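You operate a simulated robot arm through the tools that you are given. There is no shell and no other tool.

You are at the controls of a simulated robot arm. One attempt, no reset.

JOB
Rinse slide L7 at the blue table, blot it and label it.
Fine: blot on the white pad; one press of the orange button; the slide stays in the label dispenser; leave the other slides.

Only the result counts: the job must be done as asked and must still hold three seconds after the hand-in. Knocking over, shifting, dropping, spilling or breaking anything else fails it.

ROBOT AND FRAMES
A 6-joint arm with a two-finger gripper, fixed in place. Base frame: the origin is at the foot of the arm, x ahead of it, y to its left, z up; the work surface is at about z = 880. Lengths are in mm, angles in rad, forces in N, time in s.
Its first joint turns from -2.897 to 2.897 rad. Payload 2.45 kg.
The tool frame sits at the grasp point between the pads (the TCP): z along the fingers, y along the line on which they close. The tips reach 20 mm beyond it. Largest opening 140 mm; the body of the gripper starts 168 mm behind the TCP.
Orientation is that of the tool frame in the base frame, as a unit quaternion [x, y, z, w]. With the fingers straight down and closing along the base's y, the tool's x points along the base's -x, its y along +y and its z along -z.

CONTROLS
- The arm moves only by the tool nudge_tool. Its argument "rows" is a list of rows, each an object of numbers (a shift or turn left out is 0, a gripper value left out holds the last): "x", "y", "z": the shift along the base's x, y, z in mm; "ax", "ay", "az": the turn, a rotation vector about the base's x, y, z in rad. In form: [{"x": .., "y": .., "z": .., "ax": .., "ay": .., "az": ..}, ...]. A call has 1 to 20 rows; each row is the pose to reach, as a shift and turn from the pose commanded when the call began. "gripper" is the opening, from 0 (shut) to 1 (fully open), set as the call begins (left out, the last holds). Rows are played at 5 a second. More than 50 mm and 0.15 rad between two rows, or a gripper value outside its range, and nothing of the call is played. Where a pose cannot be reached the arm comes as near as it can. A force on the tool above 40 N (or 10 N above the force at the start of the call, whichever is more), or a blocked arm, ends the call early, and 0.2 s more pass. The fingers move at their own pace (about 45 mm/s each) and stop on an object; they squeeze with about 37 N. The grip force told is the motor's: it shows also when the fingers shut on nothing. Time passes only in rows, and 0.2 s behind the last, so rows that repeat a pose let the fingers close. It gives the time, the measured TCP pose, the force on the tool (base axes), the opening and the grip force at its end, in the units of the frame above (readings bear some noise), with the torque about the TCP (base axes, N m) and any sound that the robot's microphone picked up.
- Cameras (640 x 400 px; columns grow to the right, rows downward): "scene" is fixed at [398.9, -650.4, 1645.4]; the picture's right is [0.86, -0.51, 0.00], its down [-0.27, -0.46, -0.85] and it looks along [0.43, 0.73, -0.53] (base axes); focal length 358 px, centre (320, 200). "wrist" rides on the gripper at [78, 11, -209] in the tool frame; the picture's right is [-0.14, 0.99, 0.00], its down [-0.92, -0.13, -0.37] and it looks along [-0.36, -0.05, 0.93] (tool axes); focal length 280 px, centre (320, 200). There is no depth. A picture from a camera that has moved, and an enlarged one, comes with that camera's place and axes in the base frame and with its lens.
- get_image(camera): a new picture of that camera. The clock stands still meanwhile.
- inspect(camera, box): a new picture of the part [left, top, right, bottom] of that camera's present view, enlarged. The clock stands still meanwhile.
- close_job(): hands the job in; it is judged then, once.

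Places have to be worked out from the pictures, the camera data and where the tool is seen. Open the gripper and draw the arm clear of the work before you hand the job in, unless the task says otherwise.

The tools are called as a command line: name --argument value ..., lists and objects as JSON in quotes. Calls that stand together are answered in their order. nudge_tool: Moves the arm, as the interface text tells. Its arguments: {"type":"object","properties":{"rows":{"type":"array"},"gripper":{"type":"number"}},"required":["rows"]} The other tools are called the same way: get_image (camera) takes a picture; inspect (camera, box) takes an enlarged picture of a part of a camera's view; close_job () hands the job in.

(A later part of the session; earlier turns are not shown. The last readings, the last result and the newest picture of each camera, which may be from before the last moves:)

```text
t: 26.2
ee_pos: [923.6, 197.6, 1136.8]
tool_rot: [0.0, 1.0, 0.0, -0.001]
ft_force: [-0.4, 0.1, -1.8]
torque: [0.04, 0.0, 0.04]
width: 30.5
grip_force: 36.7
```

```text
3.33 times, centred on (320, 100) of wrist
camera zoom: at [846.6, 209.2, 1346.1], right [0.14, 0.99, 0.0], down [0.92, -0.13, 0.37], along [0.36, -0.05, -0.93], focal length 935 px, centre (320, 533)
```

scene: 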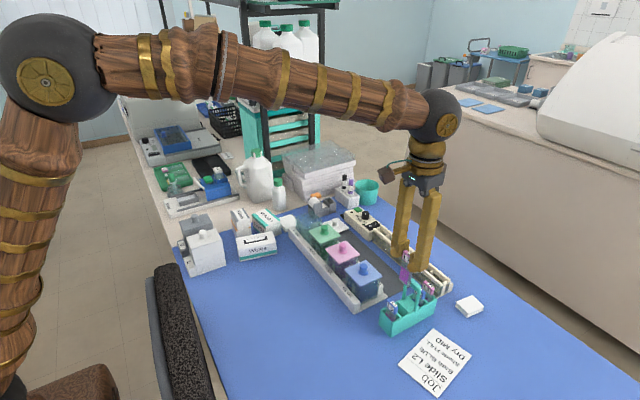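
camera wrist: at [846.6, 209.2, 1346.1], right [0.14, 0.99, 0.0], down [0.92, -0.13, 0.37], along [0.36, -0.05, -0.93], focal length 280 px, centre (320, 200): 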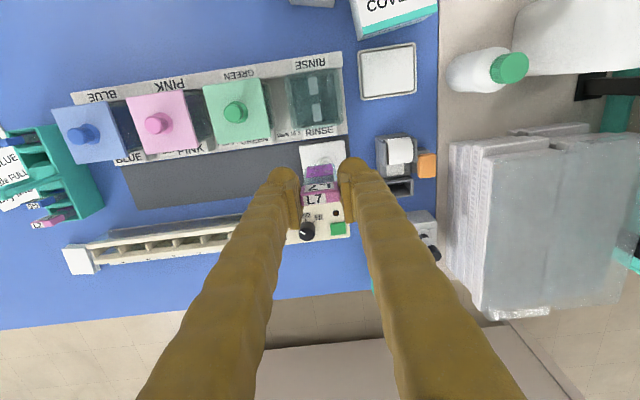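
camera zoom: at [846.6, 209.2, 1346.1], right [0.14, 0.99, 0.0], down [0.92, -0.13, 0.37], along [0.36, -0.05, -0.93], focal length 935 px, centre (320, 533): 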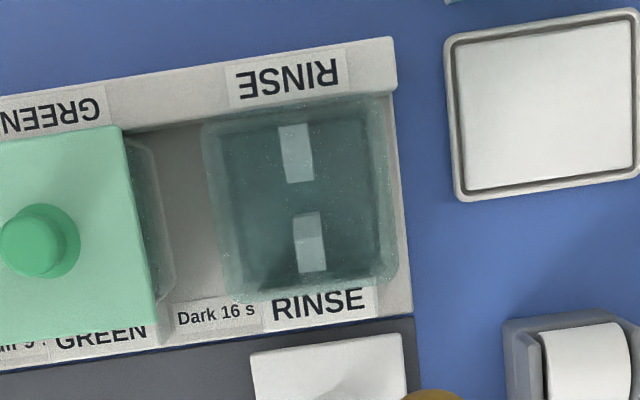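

The near-vertical view puts the rinse jar's centre at about (860, 200), with two white ribs at the bottom on the centre line and a gap between them at x≈860. The slide, with its width along y, fits there. I check the water level and rim height from the scene camera.

inspect --camera "scene" --box '[290, 200, 345, 255]'

inspect --camera "scene" --box '[310, 230, 400, 310]'

get_image --camera "scene"

```text
7.27 times, centred on (318, 228) of scene
camera zoom: at [398.9, -650.4, 1645.4], right [0.86, -0.51, 0.0], down [-0.27, -0.46, -0.85], along [0.43, 0.73, -0.53], focal length 2603 px, centre (338, 0)
```

zoom: 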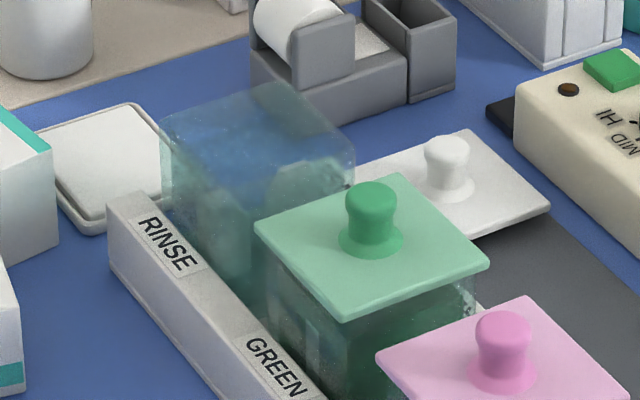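

```text
5.00 times, centred on (355, 270) of scene
camera zoom: at [398.9, -650.4, 1645.4], right [0.86, -0.51, 0.0], down [-0.27, -0.46, -0.85], along [0.43, 0.73, -0.53], focal length 1790 px, centre (145, -150)
```

zoom: 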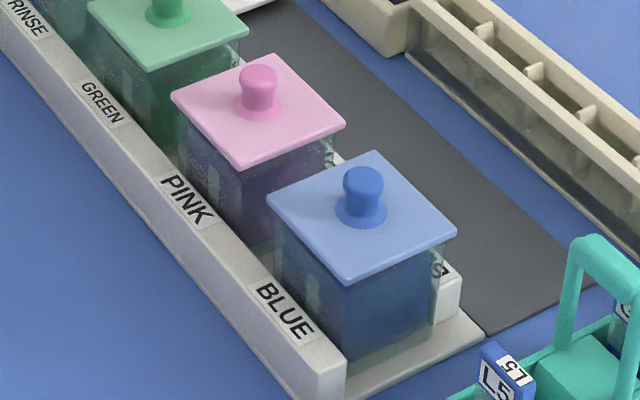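

```text
taken
```

scene: 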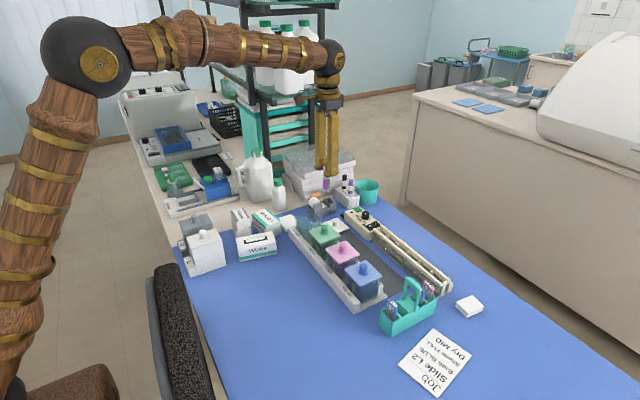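

The ribs form a central slot near x≈860 that suits the slide's current orientation, and the rim is at z≈960. I move over the jar centre with the slide still above the rim and check alignment.

nudge_tool --rows '[{"x": -22, "y": 1}, {"x": -44, "y": 2}, {"x": -63.5, "y": 3}, {"x": -63.5, "y": 3}, {"x": -63.5, "y": 3, "z": -35}, {"x": -63.5, "y": 3, "z": -70}, {"x": -63.5, "y": 3, "z": -70}]'

inspect --camera "wrist" --box '[240, 60, 400, 220]'

inspect --camera "scene" --box '[280, 170, 350, 260]'

```text
t: 27.8
ee_pos: [861.8, 199.8, 1066.0]
tool_rot: [-0.001, 1.0, 0.0, 0.0]
ft_force: [-0.4, 0.1, -1.0]
torque: [0.0, -0.01, 0.0]
width: 30.7
grip_force: 36.3
```

```text
2.50 times, centred on (320, 140) of wrist
camera zoom: at [782.8, 210.5, 1275.8], right [0.14, 0.99, 0.0], down [0.92, -0.13, 0.37], along [0.36, -0.05, -0.93], focal length 701 px, centre (320, 350)
```

zoom: 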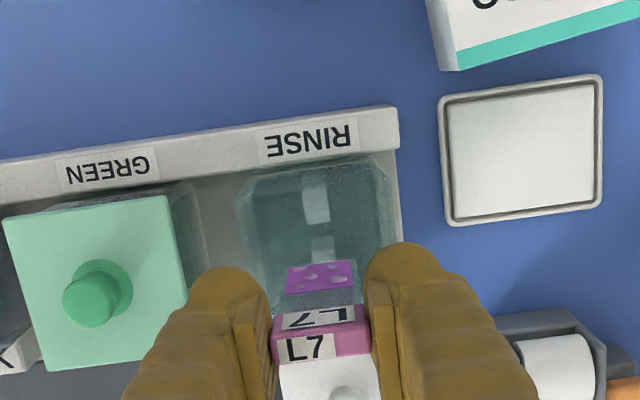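

```text
4.44 times, centred on (315, 215) of scene
camera zoom: at [398.9, -650.4, 1645.4], right [0.86, -0.51, 0.0], down [-0.27, -0.46, -0.85], along [0.43, 0.73, -0.53], focal length 1591 px, centre (342, 133)
```

zoom: 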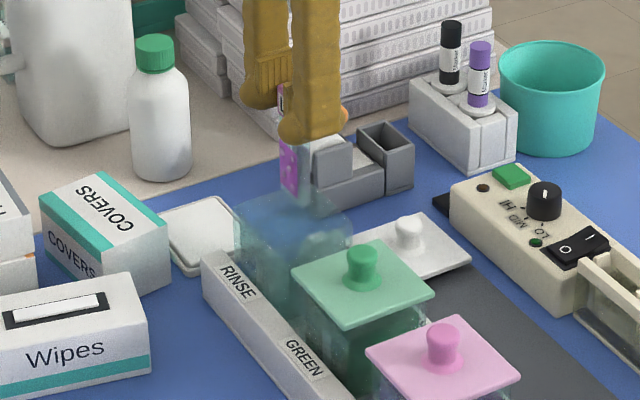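

The slide hangs over the jar's centre in both views. I lower it into the jar to z≈1010 and check the forces before going deeper.

nudge_tool --rows '[{"x": -1, "z": -15}, {"x": -1, "z": -30}, {"x": -1, "z": -45}, {"x": -1, "z": -55}, {"x": -1, "z": -55}]'

inspect --camera "wrist" --box '[240, 60, 400, 220]'

inspect --camera "scene" --box '[280, 170, 350, 260]'

```text
t: 29.0
ee_pos: [859.4, 198.3, 1011.6]
tool_rot: [0.0, 1.0, -0.001, 0.0]
ft_force: [0.7, -0.4, -0.4]
torque: [0.03, 0.0, -0.01]
width: 30.5
grip_force: 37.4
```

```text
2.50 times, centred on (320, 140) of wrist
camera zoom: at [781.5, 209.4, 1221.7], right [0.14, 0.99, 0.0], down [0.92, -0.13, 0.37], along [0.37, -0.05, -0.93], focal length 701 px, centre (320, 350)
```

zoom: 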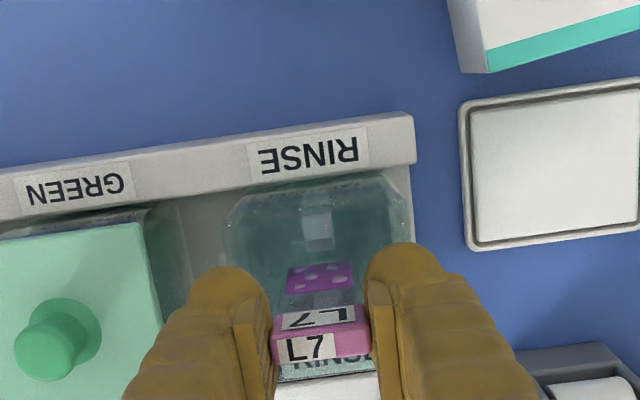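

```text
4.44 times, centred on (315, 215) of scene
camera zoom: at [398.9, -650.4, 1645.4], right [0.86, -0.51, 0.0], down [-0.27, -0.46, -0.85], along [0.43, 0.73, -0.53], focal length 1591 px, centre (342, 133)
```

zoom: 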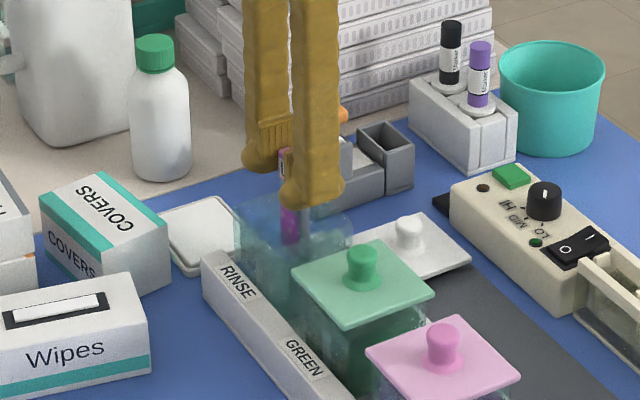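

The slide is entering freely with no contact force. I lower further to z≈986, with fingertips about 6 mm above the rim.

nudge_tool --rows '[{"x": 0.5, "y": 1, "z": -8}, {"x": 0.5, "y": 1, "z": -16}, {"x": 0.5, "y": 1, "z": -25}, {"x": 0.5, "y": 1, "z": -25}]'

inspect --camera "wrist" --box '[240, 60, 400, 220]'

inspect --camera "scene" --box '[290, 190, 350, 250]'

```text
t: 30.0
ee_pos: [859.9, 198.9, 986.2]
tool_rot: [0.0, 1.0, 0.0, -0.001]
ft_force: [0.2, -0.3, -1.1]
torque: [-0.01, 0.0, -0.02]
width: 30.5
grip_force: 36.9
```

```text
2.50 times, centred on (320, 140) of wrist
camera zoom: at [781.9, 210.4, 1196.0], right [0.14, 0.99, 0.0], down [0.92, -0.13, 0.37], along [0.36, -0.05, -0.93], focal length 701 px, centre (320, 350)
```

zoom: 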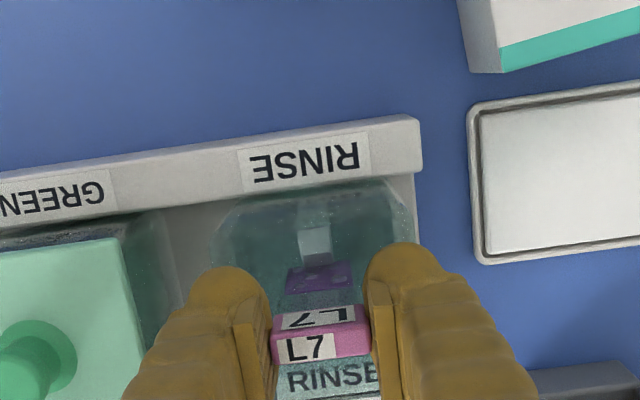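

```text
6.67 times, centred on (320, 220) of scene
camera zoom: at [398.9, -650.4, 1645.4], right [0.86, -0.51, 0.0], down [-0.27, -0.46, -0.85], along [0.43, 0.73, -0.53], focal length 2386 px, centre (320, 67)
```

zoom: 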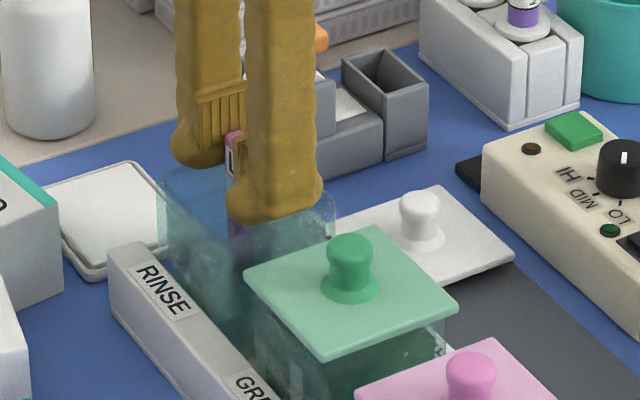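

The stained patch now looks darker, so it seems to be under water. I zoom in to see whether all of it is submerged.

inspect --camera "wrist" --box '[290, 140, 350, 200]'

inspect --camera "scene" --box '[300, 205, 335, 240]'

```text
6.67 times, centred on (320, 170) of wrist
camera zoom: at [781.9, 210.4, 1196.0], right [0.14, 0.99, 0.0], down [0.92, -0.13, 0.37], along [0.36, -0.05, -0.93], focal length 1869 px, centre (320, 400)
```

zoom: 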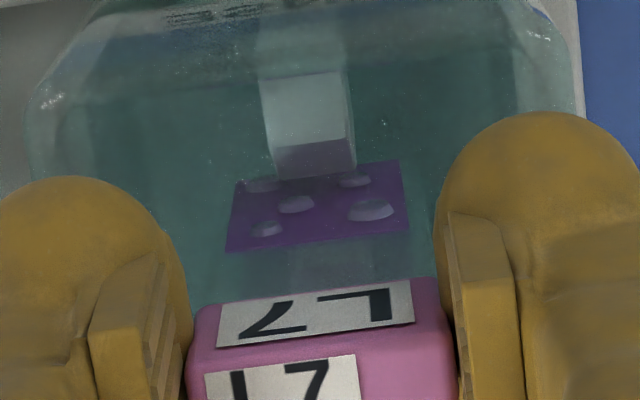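

```text
11.43 times, centred on (318, 222) of scene
camera zoom: at [398.9, -650.4, 1645.4], right [0.86, -0.51, 0.0], down [-0.27, -0.46, -0.85], along [0.43, 0.73, -0.53], focal length 4091 px, centre (349, -57)
```

zoom: 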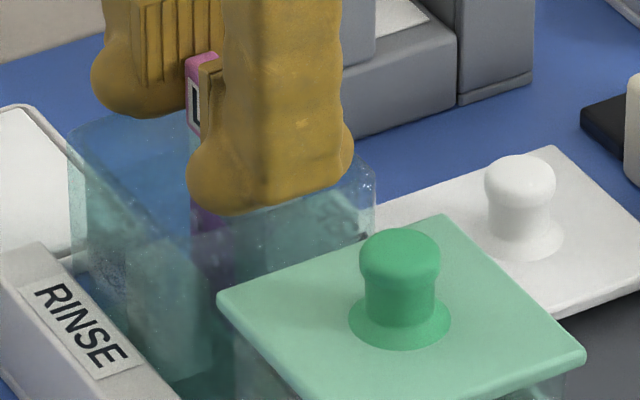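

The whole stained patch looks evenly darkened under the water surface. I go 2 mm lower and hold there with a gentle swish for about 4 s.

nudge_tool --rows '[{"z": -2}, {"z": -2}, {"z": -2, "y": 2}, {"z": -2, "y": 3}, {"z": -2, "y": 2}, {"z": -2}, {"z": -2, "y": -2}, {"z": -2, "y": -3}, {"z": -2, "y": -2}, {"z": -2}, {"z": -2, "y": 2}, {"z": -2, "y": 3}, {"z": -2, "y": 2}, {"z": -2}, {"z": -2, "y": -2}, {"z": -2, "y": -2}, {"z": -2}, {"z": -2}, {"z": -2}, {"z": -2}]'

inspect --camera "wrist" --box '[290, 140, 350, 200]'

inspect --camera "scene" --box '[290, 190, 350, 250]'

```text
t: 34.2
ee_pos: [861.4, 199.0, 985.8]
tool_rot: [-0.001, 1.0, 0.0, 0.0]
ft_force: [0.6, 1.3, -0.9]
torque: [-0.02, 0.03, 0.0]
width: 30.5
grip_force: 37.4
```

```text
6.67 times, centred on (320, 170) of wrist
camera zoom: at [782.3, 210.3, 1194.4], right [0.14, 0.99, 0.0], down [0.92, -0.13, 0.37], along [0.37, -0.05, -0.93], focal length 1869 px, centre (320, 400)
```

zoom: 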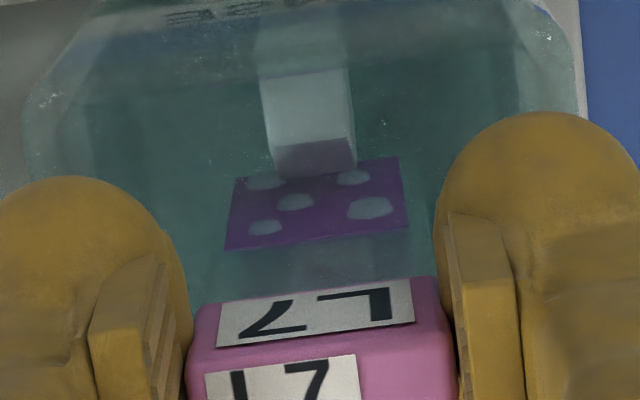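

```text
6.67 times, centred on (320, 220) of scene
camera zoom: at [398.9, -650.4, 1645.4], right [0.86, -0.51, 0.0], down [-0.27, -0.46, -0.85], along [0.43, 0.73, -0.53], focal length 2386 px, centre (320, 67)
```

zoom: 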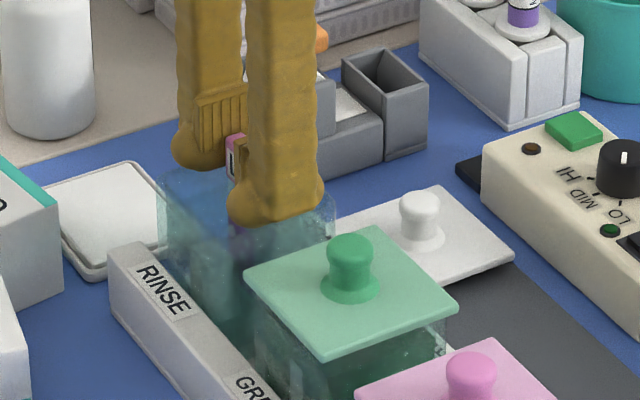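

The blobs on the stain have changed to flat pale spots, so the rinse has acted. I hold another two seconds, then lift slowly, pause above the water to drain, and look.

nudge_tool --rows '[{"z": 0}, {"z": 0}, {"z": 0}, {"z": 0}, {"z": 0}, {"z": 0}, {"z": 0}, {"z": 0}, {"z": 0}, {"z": 0}]'

nudge_tool --rows '[{"z": 5}, {"z": 10}, {"z": 16}, {"z": 24}, {"z": 32}, {"z": 40}, {"z": 48}, {"z": 56}, {"z": 60}, {"z": 60}, {"z": 60}, {"z": 60}, {"z": 60}, {"z": 60}, {"z": 60}, {"z": 60}]'

inspect --camera "wrist" --box '[270, 120, 370, 220]'

inspect --camera "scene" --box '[290, 170, 350, 250]'

```text
t: 36.4
ee_pos: [860.9, 198.8, 985.8]
tool_rot: [-0.001, 1.0, -0.001, 0.0]
ft_force: [-0.2, 0.3, -0.2]
torque: [0.01, -0.01, -0.01]
width: 30.6
grip_force: 37.0
```

```text
t: 39.8
ee_pos: [860.0, 199.1, 1046.6]
tool_rot: [0.0, 1.0, 0.0, 0.001]
ft_force: [-0.1, -0.2, -1.1]
torque: [0.03, -0.02, -0.06]
width: 30.7
grip_force: 37.0
```

```text
4.00 times, centred on (320, 170) of wrist
camera zoom: at [782.5, 210.0, 1254.4], right [0.14, 0.99, 0.0], down [0.92, -0.13, 0.37], along [0.36, -0.05, -0.93], focal length 1122 px, centre (320, 320)
```

zoom: 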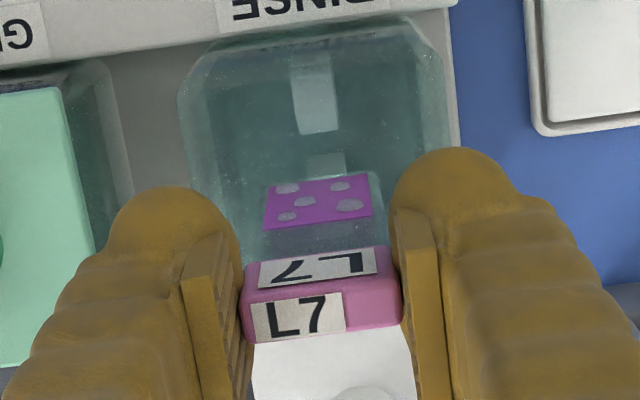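

```text
5.00 times, centred on (320, 210) of scene
camera zoom: at [398.9, -650.4, 1645.4], right [0.86, -0.51, 0.0], down [-0.27, -0.46, -0.85], along [0.43, 0.73, -0.53], focal length 1790 px, centre (320, 150)
```

zoom: 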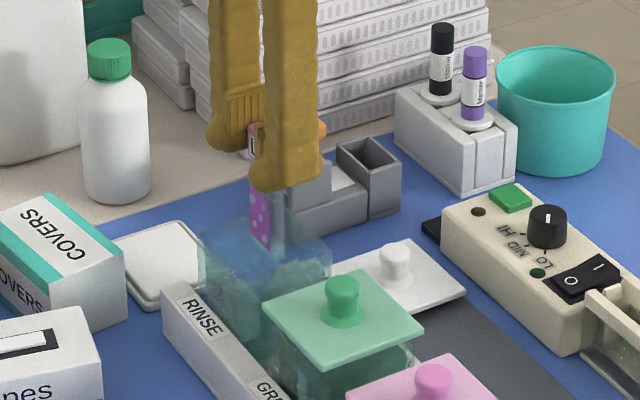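

The slide is out of the water with pale flat spots on the stain. I zoom in further to compare with before and to see what blotting should change.

inspect --camera "wrist" --box '[300, 155, 345, 195]'

inspect --camera "scene" --box '[298, 190, 328, 225]'

```text
10.00 times, centred on (322, 175) of wrist
camera zoom: at [782.5, 210.0, 1254.4], right [0.14, 0.99, 0.0], down [0.92, -0.13, 0.37], along [0.36, -0.05, -0.93], focal length 2804 px, centre (295, 450)
```

zoom: 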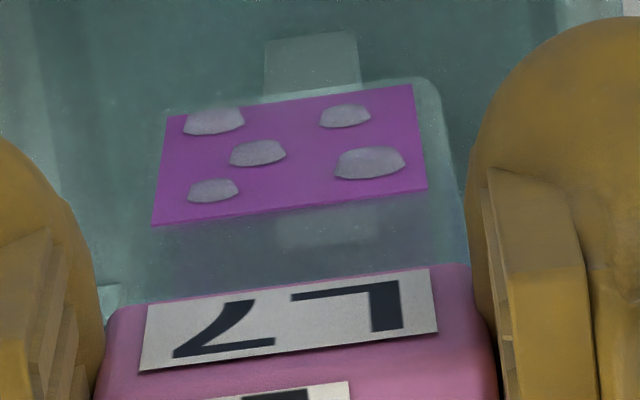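

```text
11.43 times, centred on (313, 208) of scene
camera zoom: at [398.9, -650.4, 1645.4], right [0.86, -0.51, 0.0], down [-0.27, -0.46, -0.85], along [0.43, 0.73, -0.53], focal length 4091 px, centre (400, 114)
```

zoom: 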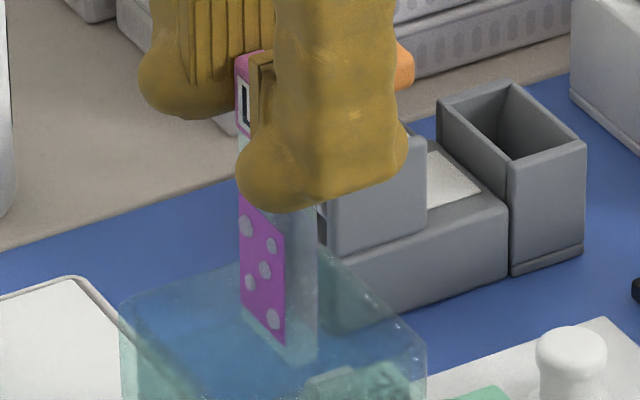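

Rinsing turned the blobs on the stain from pink dye to clear water drops, so blotting should make them vanish. I lift out of the jar and carry the slide over the white pad's centre at about (837, 313).

nudge_tool --rows '[{"z": 15}, {"z": 35}, {"z": 35, "x": -5, "y": 30}, {"z": 35, "x": -12, "y": 70}, {"z": 35, "x": -23, "y": 113}, {"z": 35, "x": -23, "y": 113}, {"z": 5, "x": -23, "y": 113}, {"z": -25, "x": -23, "y": 113}, {"z": -50, "x": -23, "y": 113}, {"z": -50, "x": -23, "y": 113}]'

get_image --camera "wrist"

inspect --camera "scene" --box '[250, 160, 340, 250]'

```text
t: 42.0
ee_pos: [837.3, 312.4, 994.5]
tool_rot: [0.0, 1.0, 0.001, 0.0]
ft_force: [-0.2, 0.0, 0.3]
torque: [-0.03, -0.02, -0.02]
width: 30.5
grip_force: 37.0
```

```text
taken
camera wrist: at [760.1, 323.2, 1202.6], right [0.14, 0.99, 0.0], down [0.92, -0.13, 0.37], along [0.37, -0.05, -0.93], focal length 280 px, centre (320, 200)
```

wrist: 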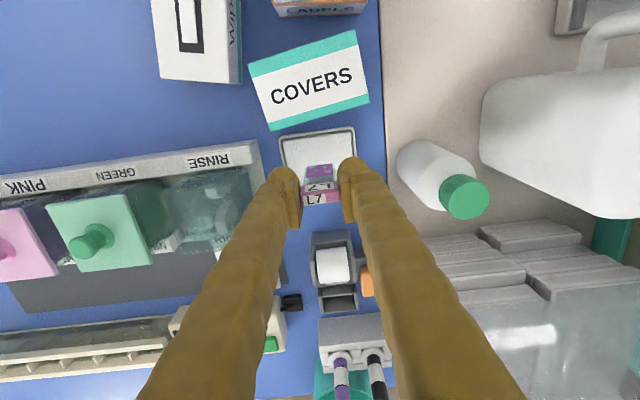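

```text
4.44 times, centred on (295, 205) of scene
camera zoom: at [398.9, -650.4, 1645.4], right [0.86, -0.51, 0.0], down [-0.27, -0.46, -0.85], along [0.43, 0.73, -0.53], focal length 1591 px, centre (431, 178)
```

zoom: 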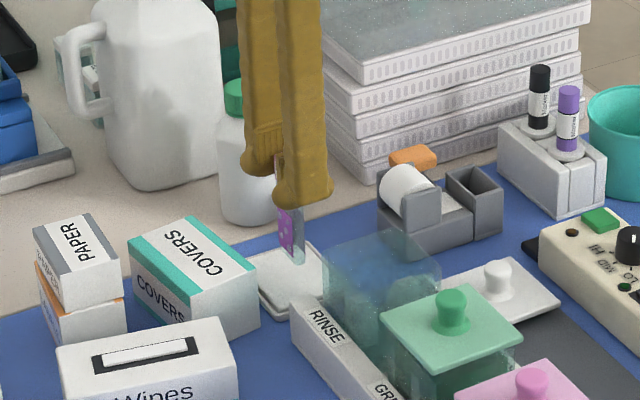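

The slide hangs over the pad's middle with its lower end near z≈914. I lower it gently in small steps and watch the force.

nudge_tool --rows '[{"z": -5}, {"z": -10}, {"z": -14}, {"z": -14}]'

inspect --camera "scene" --box '[280, 190, 330, 240]'

```text
t: 43.0
ee_pos: [839.2, 312.7, 979.9]
tool_rot: [0.0, 1.0, 0.001, 0.0]
ft_force: [-0.9, -1.1, -0.9]
torque: [0.02, 0.01, 0.01]
width: 30.4
grip_force: 36.5
```

```text
8.00 times, centred on (305, 215) of scene
camera zoom: at [398.9, -650.4, 1645.4], right [0.86, -0.51, 0.0], down [-0.27, -0.46, -0.85], along [0.43, 0.73, -0.53], focal length 2864 px, centre (440, 80)
```

zoom: 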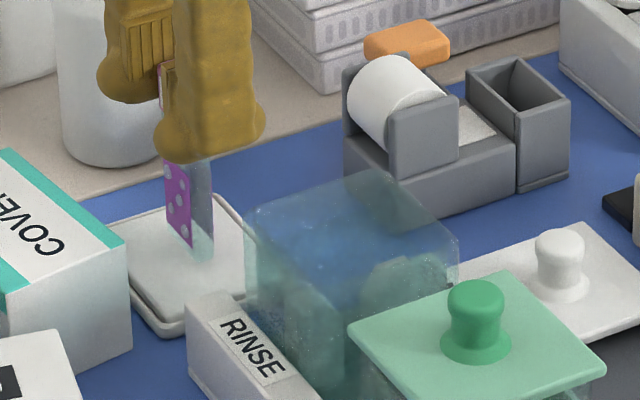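

No contact yet (bottom ≈900). I continue down in 2 mm steps.

nudge_tool --rows '[{"z": -2}, {"z": -4}, {"z": -6}, {"z": -6}]'

nudge_tool --rows '[{"z": -1}, {"z": -2}, {"z": -2}]'

inspect --camera "scene" --box '[280, 190, 330, 240]'

```text
t: 44.0
ee_pos: [838.3, 314.1, 977.3]
tool_rot: [0.0, 1.0, 0.001, 0.002]
ft_force: [-4.4, -2.4, 39.9]
torque: [-0.04, 0.24, 0.0]
width: 30.5
grip_force: 37.5
```

```text
t: 44.8
ee_pos: [836.6, 312.2, 973.5]
tool_rot: [0.0, 1.0, 0.0, 0.001]
ft_force: [3.5, 4.0, 39.8]
torque: [0.02, -0.35, -0.01]
width: 30.6
grip_force: 37.1
```

```text
8.00 times, centred on (305, 215) of scene
camera zoom: at [398.9, -650.4, 1645.4], right [0.86, -0.51, 0.0], down [-0.27, -0.46, -0.85], along [0.43, 0.73, -0.53], focal length 2864 px, centre (440, 80)
```

zoom: 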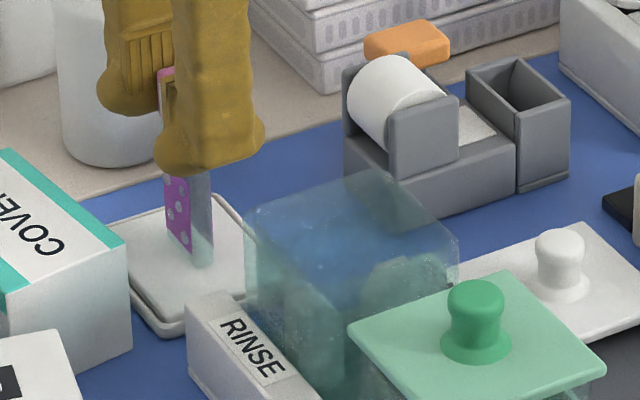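

Contact with the pad came at z≈978, and the force rose to about 40 N, so the slide may have slipped a few millimetres up in the grip. I ease off by 2 mm to a light touch and check.

nudge_tool --rows '[{"z": 1}, {"z": 2}, {"z": 2}]'

inspect --camera "wrist" --box '[270, 120, 370, 220]'

inspect --camera "scene" --box '[280, 190, 330, 240]'

```text
t: 45.6
ee_pos: [836.3, 311.7, 973.5]
tool_rot: [0.0, 1.0, -0.001, 0.0]
ft_force: [1.5, 3.2, 6.0]
torque: [0.07, -0.11, 0.03]
width: 30.5
grip_force: 36.9
```

```text
4.00 times, centred on (320, 170) of wrist
camera zoom: at [759.2, 323.1, 1183.0], right [0.14, 0.99, 0.0], down [0.92, -0.13, 0.37], along [0.36, -0.05, -0.93], focal length 1122 px, centre (320, 320)
```

zoom: 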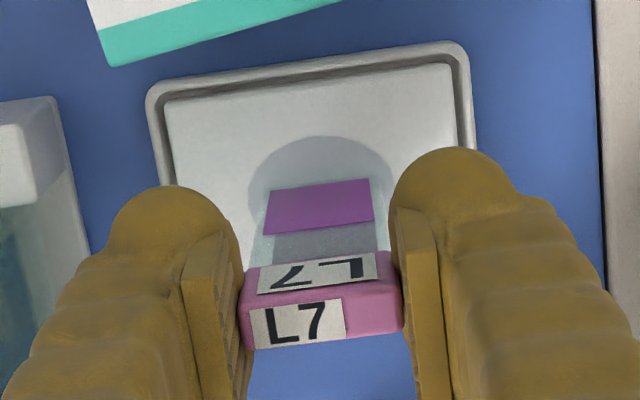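

```text
8.00 times, centred on (305, 215) of scene
camera zoom: at [398.9, -650.4, 1645.4], right [0.86, -0.51, 0.0], down [-0.27, -0.46, -0.85], along [0.43, 0.73, -0.53], focal length 2864 px, centre (440, 80)
```

zoom: 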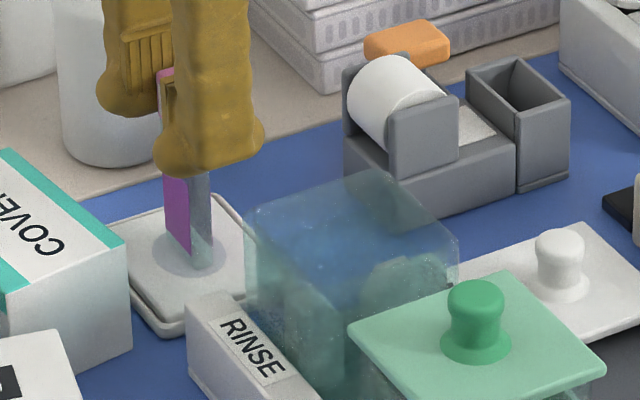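

The drops are gone and a wet mark shows on the pad, so the blot is done. I lift off and check how the slide sits in the grip.

nudge_tool --rows '[{"z": 3}, {"z": 8}, {"z": 20}, {"z": 40}, {"z": 65}, {"z": 90}, {"z": 110}, {"z": 110}]'

inspect --camera "scene" --box '[270, 160, 330, 240]'

inspect --camera "wrist" --box '[270, 120, 370, 220]'

get_image --camera "scene"

```text
t: 47.4
ee_pos: [838.9, 312.0, 1085.4]
tool_rot: [0.0, 1.0, 0.0, 0.0]
ft_force: [0.7, 0.1, -0.7]
torque: [-0.01, -0.02, -0.02]
width: 30.4
grip_force: 37.1
```

```text
5.00 times, centred on (300, 200) of scene
camera zoom: at [398.9, -650.4, 1645.4], right [0.86, -0.51, 0.0], down [-0.27, -0.46, -0.85], along [0.43, 0.73, -0.53], focal length 1790 px, centre (420, 200)
```

zoom: 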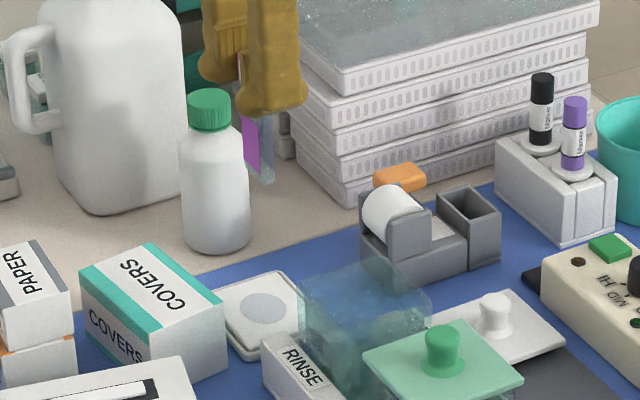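

```text
4.00 times, centred on (320, 170) of wrist
camera zoom: at [761.3, 323.1, 1294.5], right [0.14, 0.99, 0.0], down [0.92, -0.13, 0.37], along [0.36, -0.05, -0.93], focal length 1122 px, centre (320, 320)
```

zoom: 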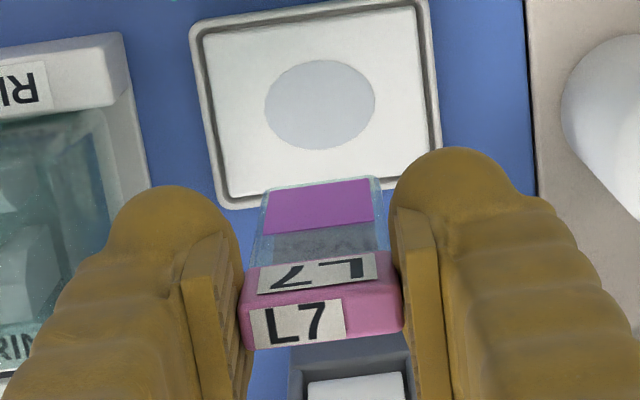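

```text
taken
```

scene: 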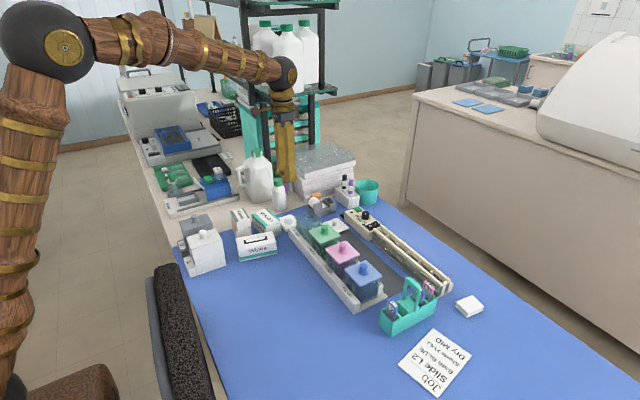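

The slide is still straight, now about 74 mm below the TCP after a ~5 mm slip. I carry it over to the dispenser slot at about (1012, 312), keeping it above everything.

nudge_tool --rows '[{"x": 30}, {"x": 65}, {"x": 100}, {"x": 130}, {"x": 155}, {"x": 174}, {"x": 174}, {"x": 174, "z": -20}, {"x": 174, "z": -40}, {"x": 174, "z": -40}]'

get_image --camera "wrist"

inspect --camera "wrist" --box '[260, 80, 390, 210]'

inspect --camera "scene" --box '[295, 150, 365, 230]'

```text
t: 49.6
ee_pos: [1011.5, 311.7, 1045.0]
tool_rot: [0.001, 1.0, 0.0, 0.0]
ft_force: [-1.1, -0.2, -1.5]
torque: [-0.02, 0.03, 0.02]
width: 30.5
grip_force: 36.9
```

```text
taken
camera wrist: at [933.1, 322.5, 1253.0], right [0.14, 0.99, 0.0], down [0.92, -0.13, 0.37], along [0.37, -0.05, -0.93], focal length 280 px, centre (320, 200)
```

wrist: 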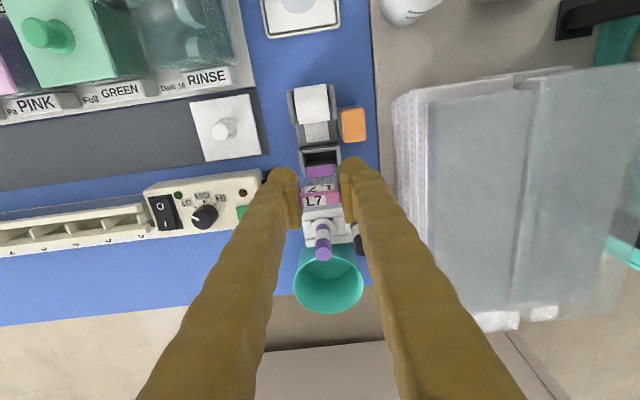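

```text
3.08 times, centred on (325, 145) of wrist
camera zoom: at [933.1, 322.5, 1253.0], right [0.14, 0.99, 0.0], down [0.92, -0.13, 0.37], along [0.37, -0.05, -0.93], focal length 863 px, centre (305, 369)
```

zoom: 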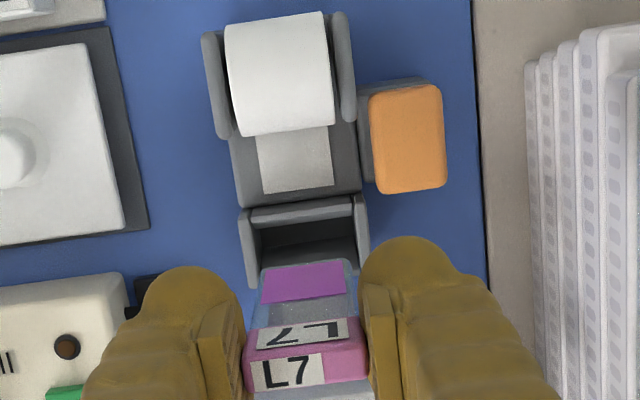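

```text
5.00 times, centred on (330, 190) of scene
camera zoom: at [398.9, -650.4, 1645.4], right [0.86, -0.51, 0.0], down [-0.27, -0.46, -0.85], along [0.43, 0.73, -0.53], focal length 1790 px, centre (270, 250)
```

zoom: 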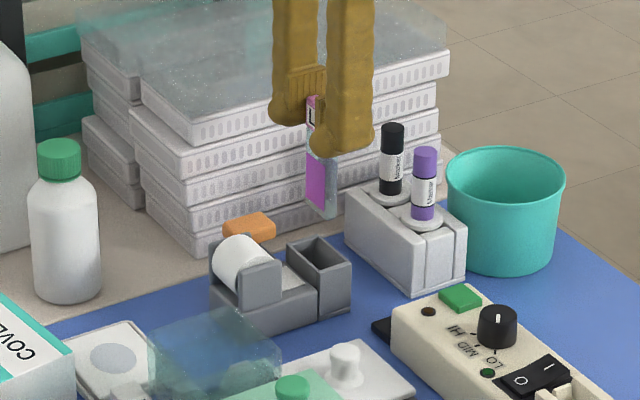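

The slide is centred on the slot in y (slide ≈312.6, slot ≈312.9). I move 2 mm further in x for clearance from the back wall and button, then lower to just above the slot.

nudge_tool --rows '[{"x": 2}, {"x": 2, "z": -12}, {"x": 2, "z": -24}, {"x": 2, "z": -36}, {"x": 2, "z": -36}]'

inspect --camera "wrist" --box '[260, 80, 390, 210]'

inspect --camera "scene" --box '[305, 165, 355, 225]'

```text
t: 50.8
ee_pos: [1013.5, 313.7, 1007.8]
tool_rot: [0.001, 1.0, 0.0, 0.0]
ft_force: [0.5, -0.2, -1.1]
torque: [0.01, -0.01, -0.01]
width: 30.5
grip_force: 37.0
```

```text
3.08 times, centred on (325, 145) of wrist
camera zoom: at [935.2, 323.6, 1216.9], right [0.14, 0.99, 0.0], down [0.92, -0.13, 0.37], along [0.36, -0.05, -0.93], focal length 863 px, centre (305, 369)
```

zoom: 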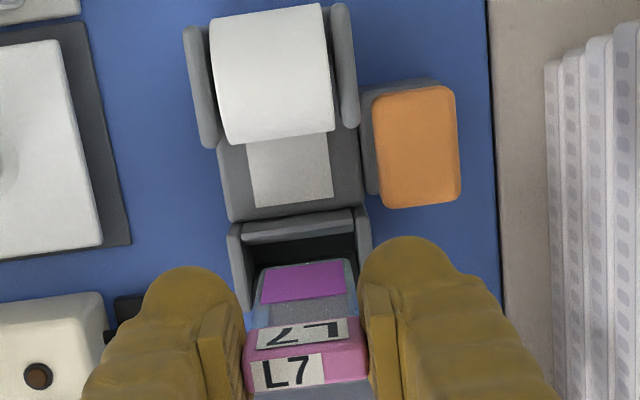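

```text
6.67 times, centred on (330, 195) of scene
camera zoom: at [398.9, -650.4, 1645.4], right [0.86, -0.51, 0.0], down [-0.27, -0.46, -0.85], along [0.43, 0.73, -0.53], focal length 2386 px, centre (253, 233)
```

zoom: 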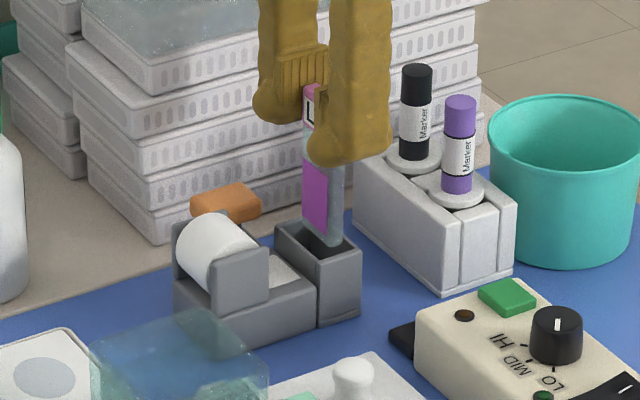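

The slide's end is right at the slot mouth. I zoom in on the mouth to compare the side margins before inserting.

inspect --camera "wrist" --box '[295, 140, 350, 190]'

inspect --camera "scene" --box '[315, 185, 350, 215]'

```text
8.00 times, centred on (322, 165) of wrist
camera zoom: at [935.2, 323.6, 1216.9], right [0.14, 0.99, 0.0], down [0.92, -0.13, 0.37], along [0.36, -0.05, -0.93], focal length 2243 px, centre (300, 480)
```

zoom: 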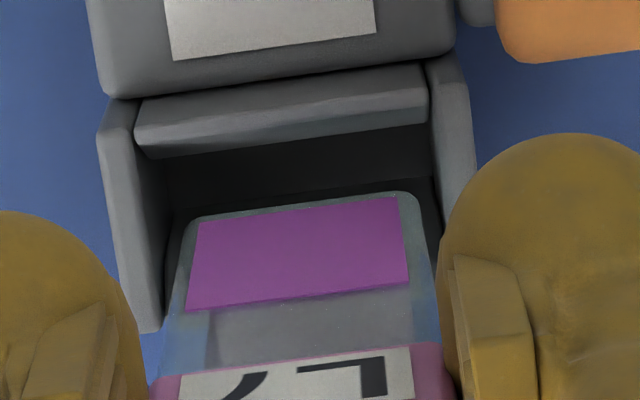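

```text
13.33 times, centred on (332, 200) of scene
camera zoom: at [398.9, -650.4, 1645.4], right [0.86, -0.51, 0.0], down [-0.27, -0.46, -0.85], along [0.43, 0.73, -0.53], focal length 4773 px, centre (153, 200)
```

zoom: 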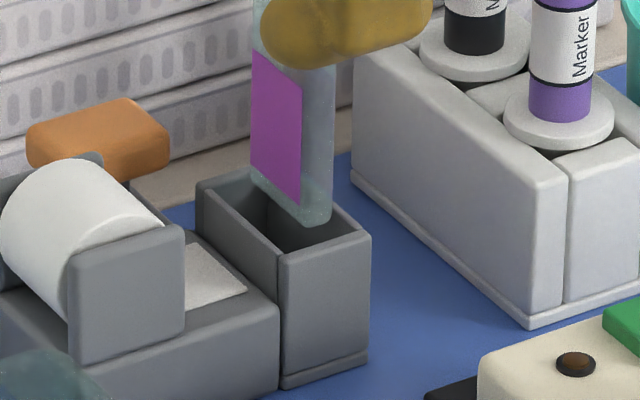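

The side margins are about 4.4 mm on the left and 2.9 mm on the right, with about 7 mm to the back wall. I shift 0.7 mm towards -y and lower into the slot.

nudge_tool --rows '[{"y": -0.7}, {"y": -0.7, "z": -6}, {"y": -0.7, "z": -12}, {"y": -0.7, "z": -18}, {"y": -0.7, "z": -24}, {"y": -0.7, "z": -24}]'

inspect --camera "wrist" --box '[280, 120, 370, 200]'

inspect --camera "scene" --box '[310, 170, 355, 215]'

```text
t: 52.2
ee_pos: [1012.6, 312.2, 983.9]
tool_rot: [0.0, 1.0, 0.0, -0.001]
ft_force: [-12.5, -0.3, -0.2]
torque: [0.02, 0.89, 0.0]
width: 30.6
grip_force: 37.0
```

```text
5.00 times, centred on (325, 160) of wrist
camera zoom: at [935.0, 323.0, 1193.3], right [0.14, 0.99, 0.0], down [0.92, -0.13, 0.37], along [0.36, -0.05, -0.93], focal length 1402 px, centre (295, 400)
```

zoom: 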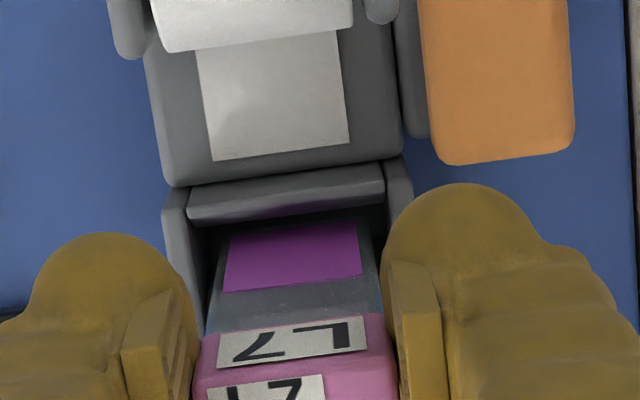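

```text
8.89 times, centred on (332, 192) of scene
camera zoom: at [398.9, -650.4, 1645.4], right [0.86, -0.51, 0.0], down [-0.27, -0.46, -0.85], along [0.43, 0.73, -0.53], focal length 3182 px, centre (209, 267)
```

zoom: 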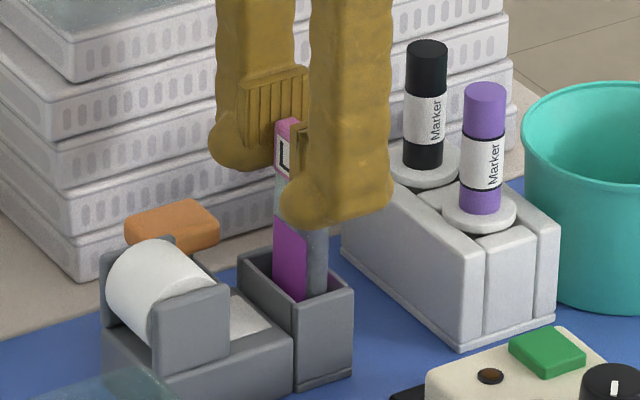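

The force shows -12.5 N in x acting at the slide's lower end, so its far face is touching the slot's front wall inside. I shift back 2.5 mm in -x to free it.

nudge_tool --rows '[{"x": -1}, {"x": -2.5}, {"x": -2.5}]'

inspect --camera "scene" --box '[310, 170, 355, 215]'

inspect --camera "wrist" --box '[280, 120, 370, 200]'

```text
t: 53.0
ee_pos: [1010.7, 312.9, 984.2]
tool_rot: [0.0, 1.0, 0.0, 0.0]
ft_force: [0.2, 0.7, 0.2]
torque: [-0.02, -0.02, 0.01]
width: 30.4
grip_force: 36.6
```

```text
8.89 times, centred on (332, 192) of scene
camera zoom: at [398.9, -650.4, 1645.4], right [0.86, -0.51, 0.0], down [-0.27, -0.46, -0.85], along [0.43, 0.73, -0.53], focal length 3182 px, centre (209, 267)
```

zoom: 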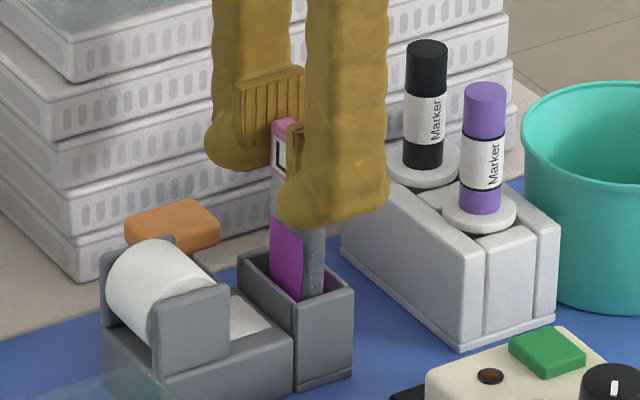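

```text
5.00 times, centred on (325, 160) of wrist
camera zoom: at [933.1, 323.1, 1193.6], right [0.14, 0.99, 0.0], down [0.92, -0.13, 0.37], along [0.37, -0.05, -0.93], focal length 1402 px, centre (295, 400)
```

zoom: 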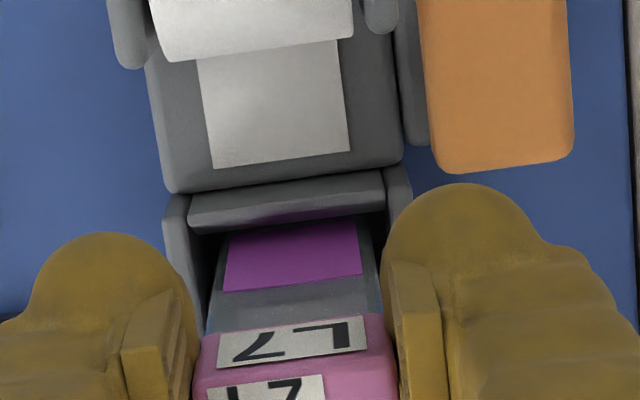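

The contact is gone (force near zero) and the dispenser has not moved. I shift 0.8 mm more in -x to centre the slide and lower in small steps, watching the force.

nudge_tool --rows '[{"x": -0.8}, {"x": -0.8, "z": -3}, {"x": -0.8, "z": -6}, {"x": -0.8, "z": -6}]'

inspect --camera "scene" --box '[310, 170, 355, 215]'

```text
t: 54.0
ee_pos: [1010.7, 312.4, 978.4]
tool_rot: [0.0, 1.0, 0.0, 0.0]
ft_force: [0.0, 0.1, -0.6]
torque: [0.02, 0.01, 0.0]
width: 30.5
grip_force: 36.7
```

```text
8.89 times, centred on (332, 192) of scene
camera zoom: at [398.9, -650.4, 1645.4], right [0.86, -0.51, 0.0], down [-0.27, -0.46, -0.85], along [0.43, 0.73, -0.53], focal length 3182 px, centre (209, 267)
```

zoom: 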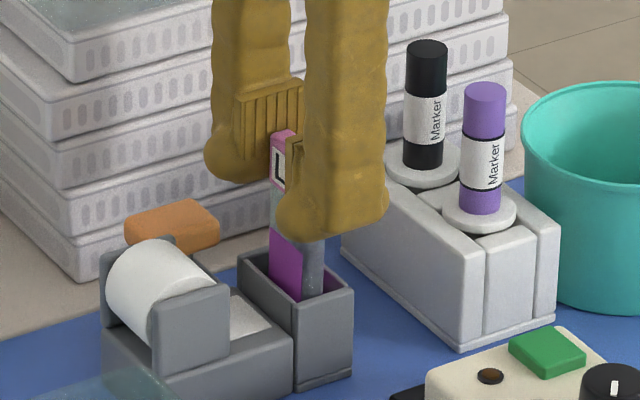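

It is going in freely. Another 6 mm down in 2 mm steps.

nudge_tool --rows '[{"z": -2}, {"z": -4}, {"z": -6}, {"z": -6}]'

inspect --camera "scene" --box '[310, 170, 355, 215]'

inspect --camera "wrist" --box '[280, 110, 370, 200]'

```text
t: 55.0
ee_pos: [1010.3, 311.8, 973.2]
tool_rot: [0.001, 1.0, 0.001, 0.0]
ft_force: [0.7, -0.5, -1.2]
torque: [0.06, 0.01, 0.01]
width: 30.6
grip_force: 37.3
```

```text
8.89 times, centred on (332, 192) of scene
camera zoom: at [398.9, -650.4, 1645.4], right [0.86, -0.51, 0.0], down [-0.27, -0.46, -0.85], along [0.43, 0.73, -0.53], focal length 3182 px, centre (209, 267)
```

zoom: 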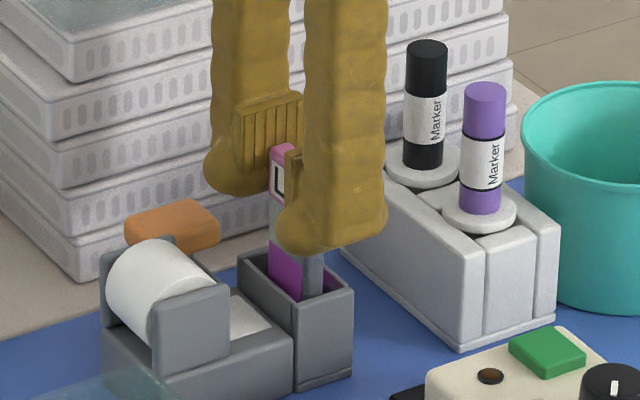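

```text
4.44 times, centred on (325, 155) of wrist
camera zoom: at [932.4, 322.7, 1181.7], right [0.14, 0.99, 0.0], down [0.92, -0.13, 0.37], along [0.36, -0.05, -0.93], focal length 1246 px, centre (298, 400)
```

zoom: 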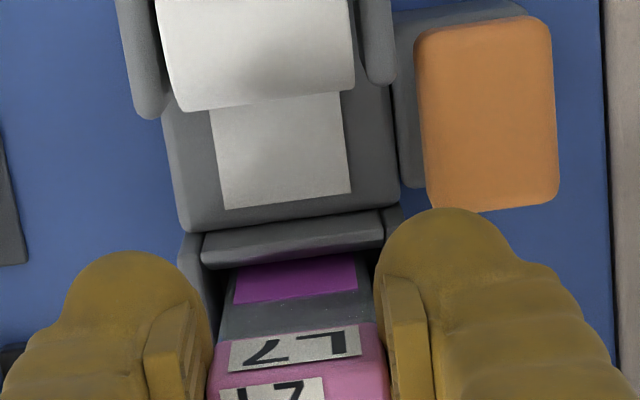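

Still free of contact, with the fingertips at z≈953. I lower 5 mm more, keeping the tips just above the button's height (≈945).

nudge_tool --rows '[{"z": -2}, {"z": -4}, {"z": -5.5}, {"z": -5.5}]'

inspect --camera "scene" --box '[310, 170, 355, 215]'

inspect --camera "wrist" --box '[280, 110, 370, 200]'

```text
t: 56.0
ee_pos: [1010.7, 312.5, 969.2]
tool_rot: [0.0, 1.0, 0.0, 0.0]
ft_force: [-1.9, -1.8, 9.5]
torque: [-0.13, 0.04, -0.03]
width: 30.6
grip_force: 36.9
```

```text
8.89 times, centred on (332, 192) of scene
camera zoom: at [398.9, -650.4, 1645.4], right [0.86, -0.51, 0.0], down [-0.27, -0.46, -0.85], along [0.43, 0.73, -0.53], focal length 3182 px, centre (209, 267)
```

zoom: 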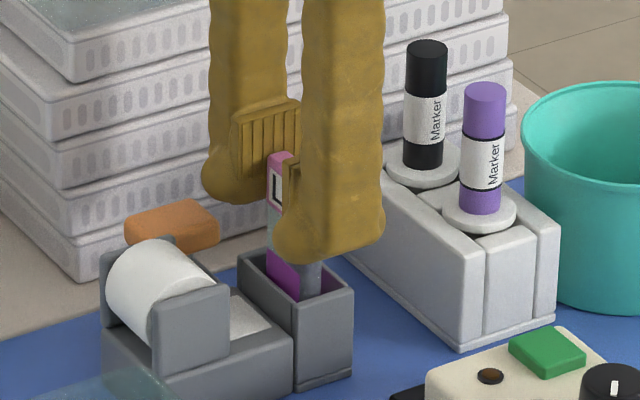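

```text
4.44 times, centred on (325, 155) of wrist
camera zoom: at [931.6, 323.2, 1177.7], right [0.14, 0.99, 0.0], down [0.92, -0.13, 0.37], along [0.37, -0.05, -0.93], focal length 1246 px, centre (298, 400)
```

zoom: 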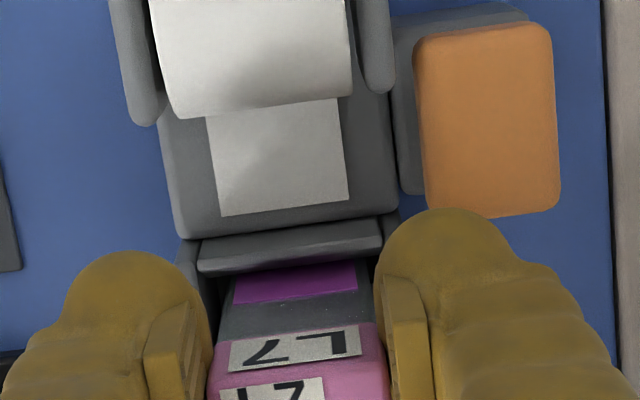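

A 9.5 N upward force shows the slide standing on the slot's floor, with the fingertips at z≈949, above the button. I ease the load slightly and open the fingers just a little.

nudge_tool --rows '[{"z": 0.7}, {"z": 0.7}]'

nudge_tool --rows '[{"z": 0}, {"z": 0}, {"z": 0}, {"z": 0}]' --gripper 0.28

inspect --camera "scene" --box '[310, 170, 355, 215]'

inspect --camera "wrist" --box '[280, 110, 370, 200]'

```text
t: 56.6
ee_pos: [1009.2, 311.4, 969.2]
tool_rot: [0.0, 1.0, 0.0, 0.0]
ft_force: [2.3, -1.2, 4.8]
torque: [-0.01, -0.23, 0.01]
width: 30.5
grip_force: 37.1
```

```text
t: 57.6
ee_pos: [1009.0, 311.7, 968.7]
tool_rot: [0.0, 1.0, 0.0, 0.001]
ft_force: [-0.1, -0.2, -0.8]
torque: [-0.01, 0.03, -0.01]
width: 39.2
grip_force: 0.1
```

```text
8.89 times, centred on (332, 192) of scene
camera zoom: at [398.9, -650.4, 1645.4], right [0.86, -0.51, 0.0], down [-0.27, -0.46, -0.85], along [0.43, 0.73, -0.53], focal length 3182 px, centre (209, 267)
```

zoom: 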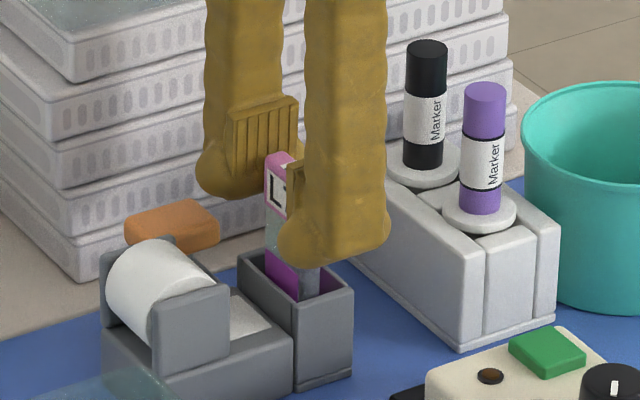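

```text
4.44 times, centred on (325, 155) of wrist
camera zoom: at [931.5, 323.4, 1177.7], right [0.14, 0.99, 0.0], down [0.92, -0.13, 0.37], along [0.36, -0.05, -0.93], focal length 1246 px, centre (298, 400)
```

zoom: 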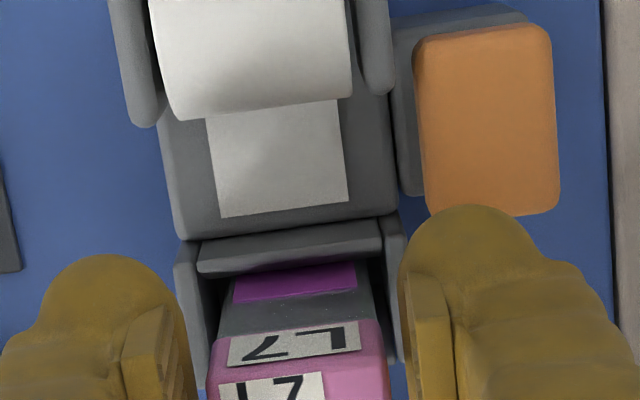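

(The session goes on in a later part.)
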